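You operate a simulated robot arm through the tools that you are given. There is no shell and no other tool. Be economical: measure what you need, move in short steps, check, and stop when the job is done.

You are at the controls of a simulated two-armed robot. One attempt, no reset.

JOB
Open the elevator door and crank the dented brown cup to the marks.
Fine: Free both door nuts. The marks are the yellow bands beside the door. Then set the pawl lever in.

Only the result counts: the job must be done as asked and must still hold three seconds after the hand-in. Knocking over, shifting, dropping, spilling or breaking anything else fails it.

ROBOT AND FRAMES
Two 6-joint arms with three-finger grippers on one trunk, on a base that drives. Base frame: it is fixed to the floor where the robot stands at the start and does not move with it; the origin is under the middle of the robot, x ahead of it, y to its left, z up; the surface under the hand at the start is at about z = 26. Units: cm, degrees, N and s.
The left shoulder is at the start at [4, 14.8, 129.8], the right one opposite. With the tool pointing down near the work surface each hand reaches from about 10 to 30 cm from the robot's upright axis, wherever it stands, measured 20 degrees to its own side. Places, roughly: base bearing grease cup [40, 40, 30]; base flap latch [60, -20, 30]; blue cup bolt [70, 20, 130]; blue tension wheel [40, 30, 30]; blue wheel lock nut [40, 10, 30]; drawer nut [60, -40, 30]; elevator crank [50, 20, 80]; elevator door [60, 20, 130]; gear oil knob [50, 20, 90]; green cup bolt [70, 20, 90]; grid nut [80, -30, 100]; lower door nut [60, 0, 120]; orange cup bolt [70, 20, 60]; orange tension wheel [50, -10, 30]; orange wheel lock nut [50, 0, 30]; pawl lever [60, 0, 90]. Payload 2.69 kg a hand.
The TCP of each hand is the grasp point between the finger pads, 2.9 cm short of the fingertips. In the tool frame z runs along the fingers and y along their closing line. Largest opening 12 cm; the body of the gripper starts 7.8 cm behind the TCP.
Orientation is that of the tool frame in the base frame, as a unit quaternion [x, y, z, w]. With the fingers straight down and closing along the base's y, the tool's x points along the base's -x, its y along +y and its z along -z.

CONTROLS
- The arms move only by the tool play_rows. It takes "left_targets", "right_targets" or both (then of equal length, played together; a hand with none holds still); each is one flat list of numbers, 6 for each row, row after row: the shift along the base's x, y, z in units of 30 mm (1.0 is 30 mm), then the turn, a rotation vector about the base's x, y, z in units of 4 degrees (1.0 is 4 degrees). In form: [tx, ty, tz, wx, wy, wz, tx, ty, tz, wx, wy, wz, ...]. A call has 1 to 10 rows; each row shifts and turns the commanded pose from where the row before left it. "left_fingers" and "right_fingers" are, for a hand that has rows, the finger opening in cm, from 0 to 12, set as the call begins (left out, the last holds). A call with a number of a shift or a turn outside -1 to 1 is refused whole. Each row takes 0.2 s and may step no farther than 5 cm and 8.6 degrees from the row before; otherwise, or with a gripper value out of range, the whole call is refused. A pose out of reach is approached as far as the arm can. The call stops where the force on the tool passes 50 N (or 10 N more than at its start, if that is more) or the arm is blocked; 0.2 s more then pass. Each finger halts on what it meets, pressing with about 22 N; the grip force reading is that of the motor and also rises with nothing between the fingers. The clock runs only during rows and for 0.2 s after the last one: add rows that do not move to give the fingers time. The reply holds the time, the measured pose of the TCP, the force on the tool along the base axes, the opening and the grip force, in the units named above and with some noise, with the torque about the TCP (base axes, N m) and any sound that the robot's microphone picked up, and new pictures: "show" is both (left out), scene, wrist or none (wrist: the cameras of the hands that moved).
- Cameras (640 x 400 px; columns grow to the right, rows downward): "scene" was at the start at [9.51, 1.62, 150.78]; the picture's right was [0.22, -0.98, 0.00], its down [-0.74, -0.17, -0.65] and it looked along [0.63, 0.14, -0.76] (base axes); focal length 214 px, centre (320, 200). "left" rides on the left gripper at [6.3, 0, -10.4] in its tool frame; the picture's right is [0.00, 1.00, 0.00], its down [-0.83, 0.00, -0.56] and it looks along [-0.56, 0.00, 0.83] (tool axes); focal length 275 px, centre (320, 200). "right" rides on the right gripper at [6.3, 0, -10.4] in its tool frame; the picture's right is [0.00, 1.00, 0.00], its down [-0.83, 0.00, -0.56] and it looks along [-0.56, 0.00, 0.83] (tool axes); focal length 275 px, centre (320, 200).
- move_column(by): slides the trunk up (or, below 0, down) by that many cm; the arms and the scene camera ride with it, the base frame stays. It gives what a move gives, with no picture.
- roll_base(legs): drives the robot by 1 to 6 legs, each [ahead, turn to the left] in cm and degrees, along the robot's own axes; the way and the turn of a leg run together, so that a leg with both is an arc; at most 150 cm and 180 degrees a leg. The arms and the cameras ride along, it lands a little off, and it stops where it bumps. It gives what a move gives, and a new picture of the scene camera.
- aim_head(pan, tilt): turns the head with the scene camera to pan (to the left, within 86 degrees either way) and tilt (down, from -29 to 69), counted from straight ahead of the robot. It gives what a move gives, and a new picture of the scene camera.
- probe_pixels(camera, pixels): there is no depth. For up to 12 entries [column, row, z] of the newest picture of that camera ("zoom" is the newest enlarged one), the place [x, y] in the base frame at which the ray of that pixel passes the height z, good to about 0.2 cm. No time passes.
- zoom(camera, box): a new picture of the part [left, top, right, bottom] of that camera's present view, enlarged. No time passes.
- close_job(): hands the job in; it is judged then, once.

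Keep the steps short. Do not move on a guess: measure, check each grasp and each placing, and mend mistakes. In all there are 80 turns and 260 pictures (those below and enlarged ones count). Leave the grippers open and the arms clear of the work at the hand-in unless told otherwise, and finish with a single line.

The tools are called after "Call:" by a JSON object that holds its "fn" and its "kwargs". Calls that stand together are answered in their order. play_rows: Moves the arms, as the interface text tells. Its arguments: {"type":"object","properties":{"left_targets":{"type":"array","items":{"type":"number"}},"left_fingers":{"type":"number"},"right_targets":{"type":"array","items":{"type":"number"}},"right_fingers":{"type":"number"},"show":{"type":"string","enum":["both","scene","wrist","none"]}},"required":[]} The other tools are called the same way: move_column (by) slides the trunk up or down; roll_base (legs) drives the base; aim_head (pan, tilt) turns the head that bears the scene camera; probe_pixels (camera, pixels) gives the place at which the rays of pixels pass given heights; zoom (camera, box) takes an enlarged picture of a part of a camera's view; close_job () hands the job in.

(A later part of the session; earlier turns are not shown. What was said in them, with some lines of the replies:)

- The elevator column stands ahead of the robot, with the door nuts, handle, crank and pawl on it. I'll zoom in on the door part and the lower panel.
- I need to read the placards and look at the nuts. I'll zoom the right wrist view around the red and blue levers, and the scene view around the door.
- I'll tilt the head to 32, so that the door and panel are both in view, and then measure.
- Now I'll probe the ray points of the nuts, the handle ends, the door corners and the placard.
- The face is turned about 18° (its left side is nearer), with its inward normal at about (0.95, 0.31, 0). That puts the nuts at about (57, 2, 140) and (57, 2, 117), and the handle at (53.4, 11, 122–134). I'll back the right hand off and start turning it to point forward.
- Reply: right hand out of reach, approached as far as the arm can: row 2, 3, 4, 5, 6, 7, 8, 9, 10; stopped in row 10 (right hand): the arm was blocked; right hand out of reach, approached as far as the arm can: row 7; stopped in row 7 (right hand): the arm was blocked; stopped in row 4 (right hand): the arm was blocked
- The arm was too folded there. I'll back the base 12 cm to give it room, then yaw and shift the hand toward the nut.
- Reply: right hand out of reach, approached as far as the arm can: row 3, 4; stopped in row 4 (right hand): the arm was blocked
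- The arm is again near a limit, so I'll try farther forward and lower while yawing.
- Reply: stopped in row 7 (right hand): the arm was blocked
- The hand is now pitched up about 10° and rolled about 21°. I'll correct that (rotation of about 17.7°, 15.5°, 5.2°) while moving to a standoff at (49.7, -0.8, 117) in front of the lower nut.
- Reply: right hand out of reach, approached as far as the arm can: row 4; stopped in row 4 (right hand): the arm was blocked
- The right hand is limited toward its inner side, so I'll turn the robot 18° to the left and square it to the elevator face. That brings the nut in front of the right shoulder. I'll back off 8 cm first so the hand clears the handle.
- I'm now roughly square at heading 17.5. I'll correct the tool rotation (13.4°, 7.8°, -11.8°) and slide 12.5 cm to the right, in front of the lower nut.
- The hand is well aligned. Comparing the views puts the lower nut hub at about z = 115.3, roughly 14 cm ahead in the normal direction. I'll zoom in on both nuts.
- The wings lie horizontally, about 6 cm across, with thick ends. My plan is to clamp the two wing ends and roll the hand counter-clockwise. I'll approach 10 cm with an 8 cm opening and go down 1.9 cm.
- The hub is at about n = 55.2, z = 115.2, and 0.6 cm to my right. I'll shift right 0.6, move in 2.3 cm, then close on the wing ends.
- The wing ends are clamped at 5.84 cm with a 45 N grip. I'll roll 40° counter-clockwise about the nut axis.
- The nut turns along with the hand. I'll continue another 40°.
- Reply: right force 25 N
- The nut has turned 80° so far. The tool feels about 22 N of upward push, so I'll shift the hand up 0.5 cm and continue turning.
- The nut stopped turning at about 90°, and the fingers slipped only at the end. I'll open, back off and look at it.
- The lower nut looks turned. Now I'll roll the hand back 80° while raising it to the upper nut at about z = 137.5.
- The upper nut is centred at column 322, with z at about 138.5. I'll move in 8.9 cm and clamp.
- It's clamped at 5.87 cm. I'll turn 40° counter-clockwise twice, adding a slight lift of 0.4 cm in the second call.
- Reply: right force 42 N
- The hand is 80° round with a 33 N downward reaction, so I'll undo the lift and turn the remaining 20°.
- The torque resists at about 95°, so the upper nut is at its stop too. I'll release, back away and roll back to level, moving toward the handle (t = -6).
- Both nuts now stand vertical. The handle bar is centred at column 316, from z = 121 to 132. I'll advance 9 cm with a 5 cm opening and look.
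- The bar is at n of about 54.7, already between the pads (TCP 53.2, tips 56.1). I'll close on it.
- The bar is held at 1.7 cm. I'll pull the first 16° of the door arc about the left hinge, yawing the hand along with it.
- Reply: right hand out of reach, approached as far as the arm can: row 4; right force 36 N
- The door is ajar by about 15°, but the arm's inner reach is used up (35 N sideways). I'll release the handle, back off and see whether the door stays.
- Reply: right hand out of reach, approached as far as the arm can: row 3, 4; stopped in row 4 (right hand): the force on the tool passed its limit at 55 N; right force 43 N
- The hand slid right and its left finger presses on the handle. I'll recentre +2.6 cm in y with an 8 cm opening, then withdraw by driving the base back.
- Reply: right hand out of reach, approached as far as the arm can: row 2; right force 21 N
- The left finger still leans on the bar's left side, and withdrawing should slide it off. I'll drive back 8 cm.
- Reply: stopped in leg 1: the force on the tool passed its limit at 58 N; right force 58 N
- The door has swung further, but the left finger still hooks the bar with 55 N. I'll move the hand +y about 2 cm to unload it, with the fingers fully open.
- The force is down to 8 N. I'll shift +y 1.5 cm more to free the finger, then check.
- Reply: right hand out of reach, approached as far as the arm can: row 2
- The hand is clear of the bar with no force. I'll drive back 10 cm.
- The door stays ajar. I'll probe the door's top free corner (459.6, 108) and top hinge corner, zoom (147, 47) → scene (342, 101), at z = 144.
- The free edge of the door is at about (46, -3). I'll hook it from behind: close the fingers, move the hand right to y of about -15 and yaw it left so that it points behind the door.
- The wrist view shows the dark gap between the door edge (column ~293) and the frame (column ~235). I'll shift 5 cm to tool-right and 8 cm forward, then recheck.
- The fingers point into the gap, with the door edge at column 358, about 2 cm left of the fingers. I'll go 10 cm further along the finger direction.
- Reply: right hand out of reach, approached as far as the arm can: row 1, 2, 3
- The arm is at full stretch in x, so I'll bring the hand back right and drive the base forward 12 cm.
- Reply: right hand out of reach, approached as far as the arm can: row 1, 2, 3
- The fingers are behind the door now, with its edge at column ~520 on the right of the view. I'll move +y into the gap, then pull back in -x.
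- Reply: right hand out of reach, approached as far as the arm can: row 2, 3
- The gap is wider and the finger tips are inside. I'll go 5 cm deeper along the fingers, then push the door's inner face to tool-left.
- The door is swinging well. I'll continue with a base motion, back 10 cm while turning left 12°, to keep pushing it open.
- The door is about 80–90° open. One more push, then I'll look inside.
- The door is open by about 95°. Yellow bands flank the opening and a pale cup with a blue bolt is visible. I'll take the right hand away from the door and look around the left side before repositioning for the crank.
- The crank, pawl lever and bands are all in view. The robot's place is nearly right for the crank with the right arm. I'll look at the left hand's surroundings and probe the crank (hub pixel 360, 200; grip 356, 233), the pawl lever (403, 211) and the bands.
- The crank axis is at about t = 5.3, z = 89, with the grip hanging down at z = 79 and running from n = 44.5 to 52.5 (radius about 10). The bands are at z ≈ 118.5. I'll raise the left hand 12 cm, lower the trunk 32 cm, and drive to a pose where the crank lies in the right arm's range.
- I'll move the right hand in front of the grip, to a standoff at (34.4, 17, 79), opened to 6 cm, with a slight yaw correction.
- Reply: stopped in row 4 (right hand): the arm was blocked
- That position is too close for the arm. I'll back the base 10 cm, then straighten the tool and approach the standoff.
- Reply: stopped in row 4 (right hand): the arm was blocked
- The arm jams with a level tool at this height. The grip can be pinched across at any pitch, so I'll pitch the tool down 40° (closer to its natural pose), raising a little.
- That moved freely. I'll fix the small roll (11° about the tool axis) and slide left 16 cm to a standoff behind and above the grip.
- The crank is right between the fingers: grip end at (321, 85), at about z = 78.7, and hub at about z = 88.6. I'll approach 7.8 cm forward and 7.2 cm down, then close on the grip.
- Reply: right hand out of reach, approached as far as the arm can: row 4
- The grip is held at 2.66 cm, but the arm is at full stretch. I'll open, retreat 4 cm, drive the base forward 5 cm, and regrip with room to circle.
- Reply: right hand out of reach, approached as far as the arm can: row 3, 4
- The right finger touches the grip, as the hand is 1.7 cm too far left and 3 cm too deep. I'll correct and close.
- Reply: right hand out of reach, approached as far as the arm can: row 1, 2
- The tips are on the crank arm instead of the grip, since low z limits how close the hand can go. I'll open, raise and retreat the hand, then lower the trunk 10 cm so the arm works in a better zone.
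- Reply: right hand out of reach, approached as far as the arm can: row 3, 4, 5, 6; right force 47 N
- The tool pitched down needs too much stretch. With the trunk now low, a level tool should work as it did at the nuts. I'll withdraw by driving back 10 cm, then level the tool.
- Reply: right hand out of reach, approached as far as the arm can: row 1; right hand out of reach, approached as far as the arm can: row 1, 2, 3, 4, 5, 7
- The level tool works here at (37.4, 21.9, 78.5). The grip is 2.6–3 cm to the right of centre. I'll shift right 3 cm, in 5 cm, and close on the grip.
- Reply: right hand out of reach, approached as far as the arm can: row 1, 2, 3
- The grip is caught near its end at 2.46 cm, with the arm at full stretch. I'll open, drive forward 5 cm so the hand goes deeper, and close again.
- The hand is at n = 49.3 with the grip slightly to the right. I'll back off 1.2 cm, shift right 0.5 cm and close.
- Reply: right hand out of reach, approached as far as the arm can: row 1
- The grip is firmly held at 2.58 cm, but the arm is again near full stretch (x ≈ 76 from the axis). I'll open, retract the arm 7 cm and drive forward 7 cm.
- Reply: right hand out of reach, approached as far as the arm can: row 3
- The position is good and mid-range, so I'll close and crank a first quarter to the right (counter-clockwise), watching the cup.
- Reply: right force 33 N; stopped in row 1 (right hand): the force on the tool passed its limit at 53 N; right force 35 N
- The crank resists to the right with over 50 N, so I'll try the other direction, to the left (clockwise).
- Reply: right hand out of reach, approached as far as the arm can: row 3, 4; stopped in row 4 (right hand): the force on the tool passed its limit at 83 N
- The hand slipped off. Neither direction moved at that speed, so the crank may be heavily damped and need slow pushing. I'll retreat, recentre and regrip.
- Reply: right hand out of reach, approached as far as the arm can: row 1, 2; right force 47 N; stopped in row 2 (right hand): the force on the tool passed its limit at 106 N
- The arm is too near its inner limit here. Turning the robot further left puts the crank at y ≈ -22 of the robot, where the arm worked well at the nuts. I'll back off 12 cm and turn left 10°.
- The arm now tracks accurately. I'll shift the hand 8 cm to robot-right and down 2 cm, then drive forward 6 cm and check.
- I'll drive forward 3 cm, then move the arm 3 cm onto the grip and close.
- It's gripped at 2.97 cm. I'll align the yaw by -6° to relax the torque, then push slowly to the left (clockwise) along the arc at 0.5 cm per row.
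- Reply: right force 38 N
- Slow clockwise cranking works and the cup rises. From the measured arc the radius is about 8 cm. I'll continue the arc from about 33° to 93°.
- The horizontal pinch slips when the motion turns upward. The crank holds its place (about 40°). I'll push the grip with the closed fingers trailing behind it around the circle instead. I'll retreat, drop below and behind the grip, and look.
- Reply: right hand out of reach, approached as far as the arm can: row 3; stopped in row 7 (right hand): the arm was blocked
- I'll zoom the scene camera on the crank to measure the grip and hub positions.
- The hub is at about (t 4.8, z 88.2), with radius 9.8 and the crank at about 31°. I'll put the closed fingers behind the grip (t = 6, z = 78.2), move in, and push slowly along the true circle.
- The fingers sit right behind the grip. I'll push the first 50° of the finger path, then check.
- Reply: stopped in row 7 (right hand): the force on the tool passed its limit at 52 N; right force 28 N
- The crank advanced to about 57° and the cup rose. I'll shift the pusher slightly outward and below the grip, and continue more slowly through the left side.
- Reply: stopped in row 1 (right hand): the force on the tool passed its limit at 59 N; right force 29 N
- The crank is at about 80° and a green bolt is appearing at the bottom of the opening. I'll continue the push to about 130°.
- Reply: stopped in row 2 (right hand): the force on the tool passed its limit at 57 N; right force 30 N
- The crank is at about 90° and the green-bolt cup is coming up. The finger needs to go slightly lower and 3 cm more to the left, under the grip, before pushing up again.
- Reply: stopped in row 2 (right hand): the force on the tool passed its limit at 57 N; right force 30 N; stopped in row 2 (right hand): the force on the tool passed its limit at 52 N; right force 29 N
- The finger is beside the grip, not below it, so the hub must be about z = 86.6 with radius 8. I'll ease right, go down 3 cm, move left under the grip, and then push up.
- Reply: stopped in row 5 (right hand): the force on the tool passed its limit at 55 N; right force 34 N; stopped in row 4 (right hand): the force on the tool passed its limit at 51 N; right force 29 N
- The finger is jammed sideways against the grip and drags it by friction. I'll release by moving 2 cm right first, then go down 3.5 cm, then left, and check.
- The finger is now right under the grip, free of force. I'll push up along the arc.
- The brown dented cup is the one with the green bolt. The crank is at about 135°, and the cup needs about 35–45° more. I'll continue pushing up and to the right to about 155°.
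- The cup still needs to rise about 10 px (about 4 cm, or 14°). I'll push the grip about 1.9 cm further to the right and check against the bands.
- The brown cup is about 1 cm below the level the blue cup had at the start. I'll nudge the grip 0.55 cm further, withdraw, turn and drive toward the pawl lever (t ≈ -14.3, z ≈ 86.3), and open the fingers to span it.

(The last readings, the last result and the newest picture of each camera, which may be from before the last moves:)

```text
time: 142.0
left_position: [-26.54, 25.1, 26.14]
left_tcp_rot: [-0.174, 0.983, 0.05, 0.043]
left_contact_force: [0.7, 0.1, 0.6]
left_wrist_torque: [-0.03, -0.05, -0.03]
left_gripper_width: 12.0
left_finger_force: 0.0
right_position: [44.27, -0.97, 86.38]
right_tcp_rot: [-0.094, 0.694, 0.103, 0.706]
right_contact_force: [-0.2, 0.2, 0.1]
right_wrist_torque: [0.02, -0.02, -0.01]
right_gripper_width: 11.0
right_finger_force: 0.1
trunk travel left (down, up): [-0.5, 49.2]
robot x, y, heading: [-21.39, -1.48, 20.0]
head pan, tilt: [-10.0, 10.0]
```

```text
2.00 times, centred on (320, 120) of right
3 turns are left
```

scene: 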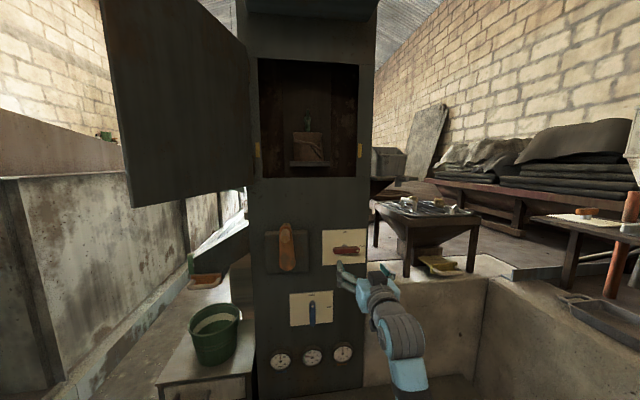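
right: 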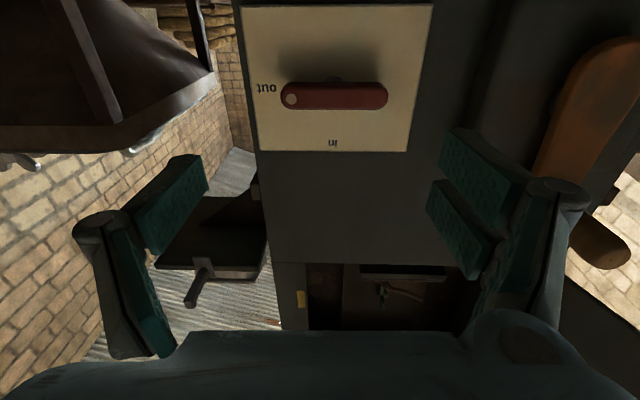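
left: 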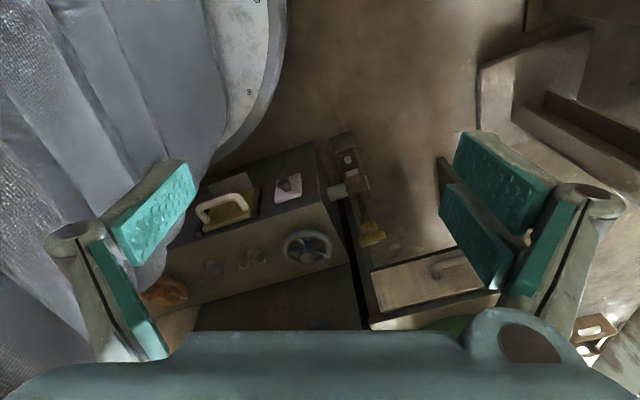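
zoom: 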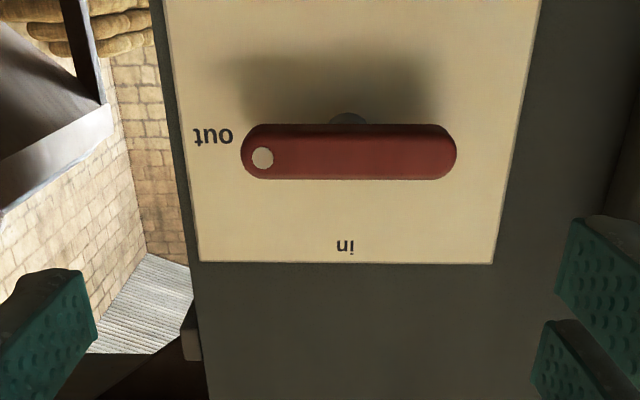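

The brown cup now matches the start level of the blue cup against the bands. The lever is centred at t ≈ -13.8, z ≈ 86.2, n ≈ 55. I'll move in, clamp the lever by its ends, roll 92° counter-clockwise so the dot points to "in", release, retreat and look.

Call:
{"fn": "play_rows", "kwargs": {"right_targets": [0.908, 0.362, -0.017, 0, 0, 0.125, 0.908, 0.362, -0.017, 0, 0, 0.125, 0.908, 0.362, -0.017, 0, 0, 0.125, 0.908, 0.362, -0.017, 0, 0, 0.125], "show": "wrist"}}

Call:
{"fn": "play_rows", "kwargs": {"right_targets": [0, 0, 0, 0, 0, 0, 0, 0, 0, 0, 0, 0, 0, 0, 0, 0, 0, 0], "right_fingers": 3, "show": "wrist"}}

Call:
{"fn": "play_rows", "kwargs": {"right_targets": [0, 0, 0, -0.95, -0.31, 0, 0, 0, 0, -0.95, -0.31, 0, 0, 0, 0, -0.95, -0.31, 0, 0, 0, 0, -0.95, -0.31, 0, 0, 0, 0, -0.95, -0.31, 0, 0, 0, 0, -0.95, -0.31, 0, 0, 0, 0, -0.95, -0.31, 0, 0, 0, 0, -0.95, -0.31, 0, 0, 0, 0, -0.95, -0.31, 0, 0, 0, 0, -0.95, -0.31, 0], "show": "none"}}

Call:
{"fn": "play_rows", "kwargs": {"right_targets": [0, 0, 0, -0.95, -0.31, 0, 0, 0, 0, -0.95, -0.31, 0, 0, 0, 0, -0.95, -0.31, 0, 0, 0, 0, -0.95, -0.31, 0, 0, 0, 0, -0.95, -0.31, 0, 0, 0, 0, -0.95, -0.31, 0, 0, 0, 0, -0.95, -0.31, 0, 0, 0, 0, -0.95, -0.31, 0, 0, 0, 0, -0.95, -0.31, 0, 0, 0, 0, -0.95, -0.31, 0], "show": "none"}}

Call:
{"fn": "play_rows", "kwargs": {"right_targets": [0, 0, 0, -0.95, -0.31, 0, 0, 0, 0, -0.95, -0.31, 0, 0, 0, 0, -0.95, -0.31, 0], "show": "wrist"}}

Call:
{"fn": "play_rows", "kwargs": {"right_targets": [0, 0, 0, 0, 0, 0, 0, 0, 0, 0, 0, 0, 0, 0, 0, 0, 0, 0, -0.79, -0.26, 0, 0, 0, 0, -0.79, -0.26, 0, 0, 0, 0, -0.79, -0.26, 0, 0, 0, 0, -0.79, -0.26, 0, 0, 0, 0], "right_fingers": 11.5}}

Call:
{"fn": "zoom", "kwargs": {"camera": "scene", "box": [230, 190, 410, 330]}}

Call:
{"fn": "zoom", "kwargs": {"camera": "scene", "box": [240, 60, 380, 190]}}

```text
time: 143.0
left_position: [-26.51, 25.12, 26.12]
left_tcp_rot: [-0.174, 0.983, 0.05, 0.043]
left_contact_force: [0.1, 0.5, 0.3]
left_wrist_torque: [-0.01, -0.01, 0.02]
left_gripper_width: 11.97
left_finger_force: 0.1
right_position: [55.07, 3.21, 86.15]
right_tcp_rot: [-0.105, 0.692, 0.115, 0.705]
right_contact_force: [0.5, 0.0, -0.8]
right_wrist_torque: [0.02, 0.0, 0.01]
right_gripper_width: 10.98
right_finger_force: 0.1
trunk travel left (down, up): [-0.5, 49.2]
robot x, y, heading: [-21.71, -1.88, 20.2]
head pan, tilt: [-10.0, 10.0]
```

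right: 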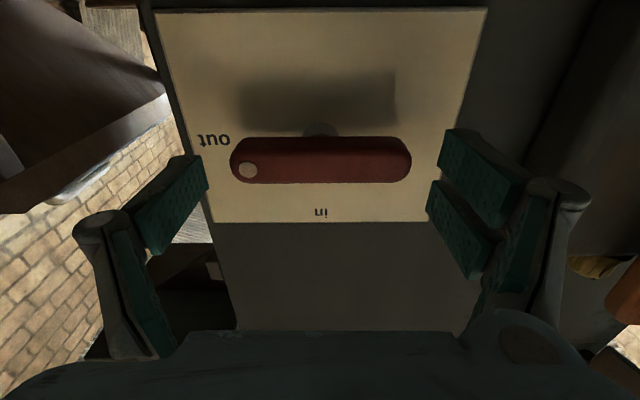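

```text
time: 143.8
left_position: [-26.42, 25.05, 26.12]
left_tcp_rot: [-0.175, 0.982, 0.05, 0.043]
left_contact_force: [0.4, 0.1, 0.0]
left_wrist_torque: [0.0, 0.02, -0.03]
left_gripper_width: 12.01
left_finger_force: 0.0
right_position: [54.96, 3.05, 86.13]
right_tcp_rot: [-0.105, 0.692, 0.115, 0.705]
right_contact_force: [2.2, 1.3, 2.5]
right_wrist_torque: [-0.02, 0.08, 0.81]
right_gripper_width: 8.95
right_finger_force: 45.1
trunk travel left (down, up): [-0.5, 49.2]
robot x, y, heading: [-21.14, -1.7, 20.4]
head pan, tilt: [-10.0, 10.0]
```

right: 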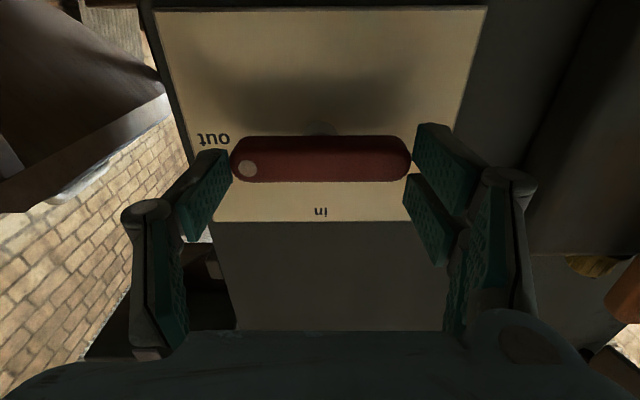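

```text
time: 146.0
left_position: [-26.57, 25.07, 26.3]
left_tcp_rot: [-0.174, 0.982, 0.05, 0.043]
left_contact_force: [0.2, 0.1, -0.6]
left_wrist_torque: [0.0, 0.03, -0.02]
left_gripper_width: 11.99
left_finger_force: 0.0
right_position: [54.99, 3.36, 86.16]
right_tcp_rot: [-0.342, 0.614, -0.126, 0.7]
right_contact_force: [-31.4, -3.9, -19.7]
right_wrist_torque: [-0.18, 0.56, 0.16]
right_gripper_width: 8.94
right_finger_force: 44.3
trunk travel left (down, up): [-0.5, 49.2]
robot x, y, heading: [-21.6, -1.5, 19.9]
head pan, tilt: [-10.0, 10.0]
```

```text
time: 148.2
left_position: [-26.56, 25.15, 26.14]
left_tcp_rot: [-0.174, 0.982, 0.051, 0.044]
left_contact_force: [0.6, 0.2, 0.0]
left_wrist_torque: [0.01, 0.0, 0.01]
left_gripper_width: 12.0
left_finger_force: 0.1
right_position: [55.16, 3.44, 86.1]
right_tcp_rot: [-0.535, 0.461, -0.356, 0.611]
right_contact_force: [-35.1, -1.6, -27.3]
right_wrist_torque: [-0.28, 1.0, 0.27]
right_gripper_width: 8.97
right_finger_force: 45.0
trunk travel left (down, up): [-0.5, 49.2]
robot x, y, heading: [-21.39, -1.8, 20.2]
head pan, tilt: [-10.0, 10.0]
```

```text
time: 149.0
left_position: [-26.48, 25.06, 26.23]
left_tcp_rot: [-0.175, 0.982, 0.05, 0.043]
left_contact_force: [-0.6, -0.6, 0.4]
left_wrist_torque: [0.0, 0.01, 0.02]
left_gripper_width: 12.01
left_finger_force: 0.1
right_position: [55.26, 3.31, 86.04]
right_tcp_rot: [0.582, -0.404, 0.416, -0.571]
right_contact_force: [-22.3, 0.4, -25.1]
right_wrist_torque: [0.94, 0.7, 0.32]
right_gripper_width: 8.96
right_finger_force: 44.8
trunk travel left (down, up): [-0.5, 49.2]
robot x, y, heading: [-21.87, -1.34, 20.3]
head pan, tilt: [-10.0, 10.0]
```

right: 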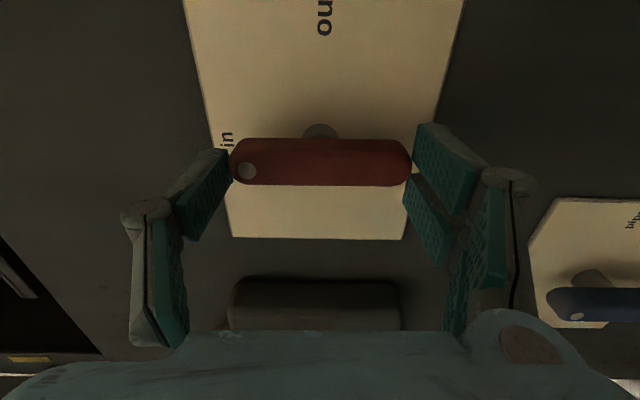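

```text
time: 150.6
left_position: [-26.47, 25.03, 26.05]
left_tcp_rot: [-0.174, 0.982, 0.05, 0.043]
left_contact_force: [0.5, -0.5, -0.4]
left_wrist_torque: [-0.04, 0.04, -0.02]
left_gripper_width: 12.0
left_finger_force: 0.1
right_position: [45.48, 0.24, 86.21]
right_tcp_rot: [0.581, -0.403, 0.416, -0.571]
right_contact_force: [0.8, 0.5, 0.7]
right_wrist_torque: [-0.01, -0.03, -0.02]
right_gripper_width: 11.5
right_finger_force: 0.1
trunk travel left (down, up): [-0.5, 49.2]
robot x, y, heading: [-21.52, -1.73, 19.7]
head pan, tilt: [-10.0, 10.0]
```

scene: 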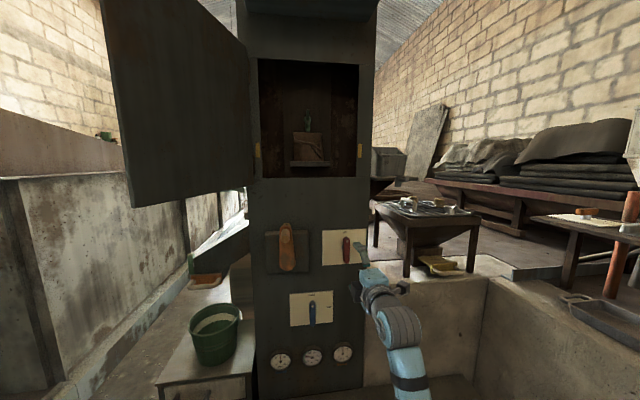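
right: 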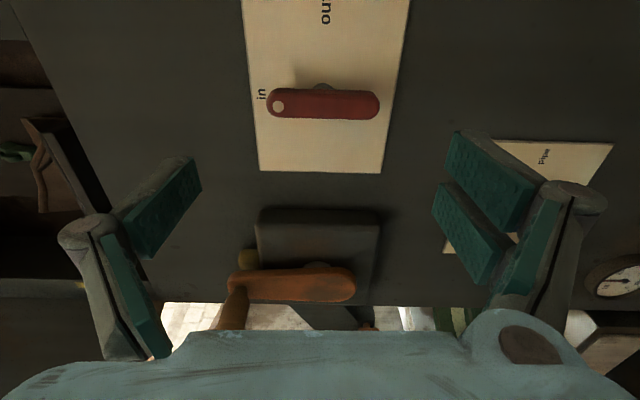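

```text
2.86 times, centred on (320, 260) of scene
```

zoom: 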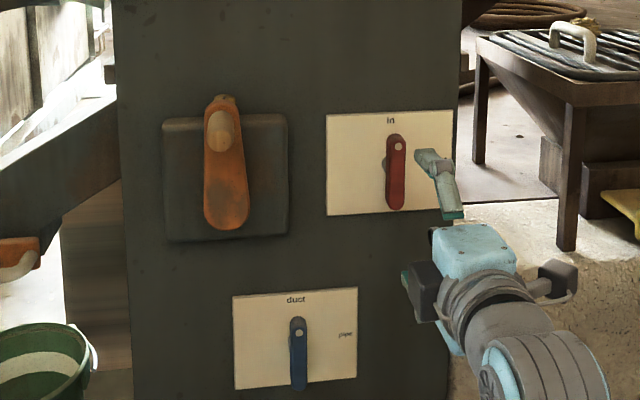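

```text
3.08 times, centred on (310, 125) of scene
2 turns are left
```

zoom: 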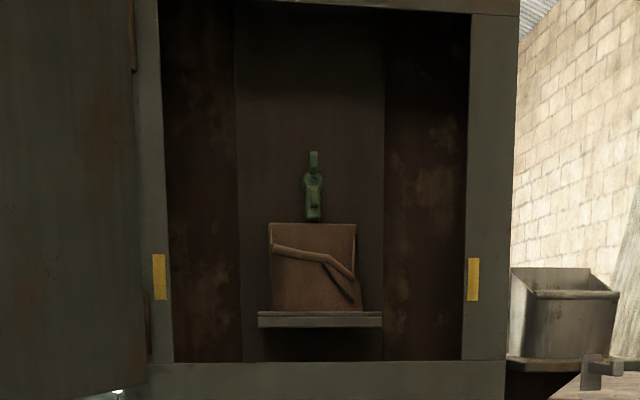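

The lever's dot is at "in", the brown dented cup is level with the yellow bands, and the crank stands straight up. I'll drive back 12 cm so the arm is clear.

Call:
{"fn": "roll_base", "kwargs": {"legs": [[-12, 0]]}}

Call:
{"fn": "zoom", "kwargs": {"camera": "scene", "box": [220, 60, 420, 290]}}

```text
time: 151.8
left_position: [-37.91, 20.94, 26.19]
left_tcp_rot: [-0.175, 0.982, 0.05, 0.044]
left_contact_force: [-1.0, 0.6, -0.3]
left_wrist_torque: [0.0, 0.0, 0.01]
left_gripper_width: 12.01
left_finger_force: 0.1
right_position: [34.28, -3.92, 86.31]
right_tcp_rot: [0.581, -0.403, 0.416, -0.572]
right_contact_force: [-0.4, -0.2, -0.3]
right_wrist_torque: [-0.01, 0.01, 0.03]
right_gripper_width: 11.5
right_finger_force: 0.1
trunk travel left (down, up): [-0.5, 49.2]
robot x, y, heading: [-32.93, -5.97, 20.3]
head pan, tilt: [-10.0, 10.0]
```

scene: 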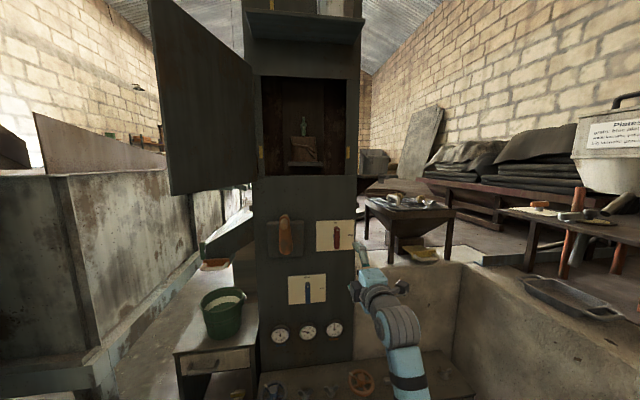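

```text
1.74 times, centred on (320, 175) of scene
1 turns are left
```

zoom: 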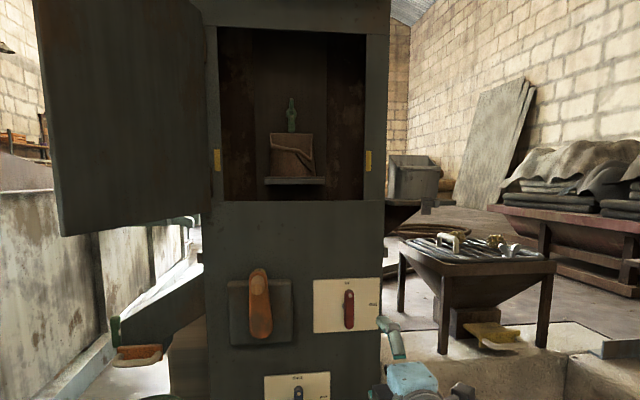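

The door is open, the cup is at the marks, the pawl lever is in and the arms are clear, so I'm handing in.

Call:
{"fn": "close_job", "kwargs": {}}

```text
The job is handed in.
```

I freed both door nuts, opened the elevator door, cranked the dented brown cup up to the yellow bands and set the pawl lever to "in"; the job is handed in with the grippers open and the arms clear.
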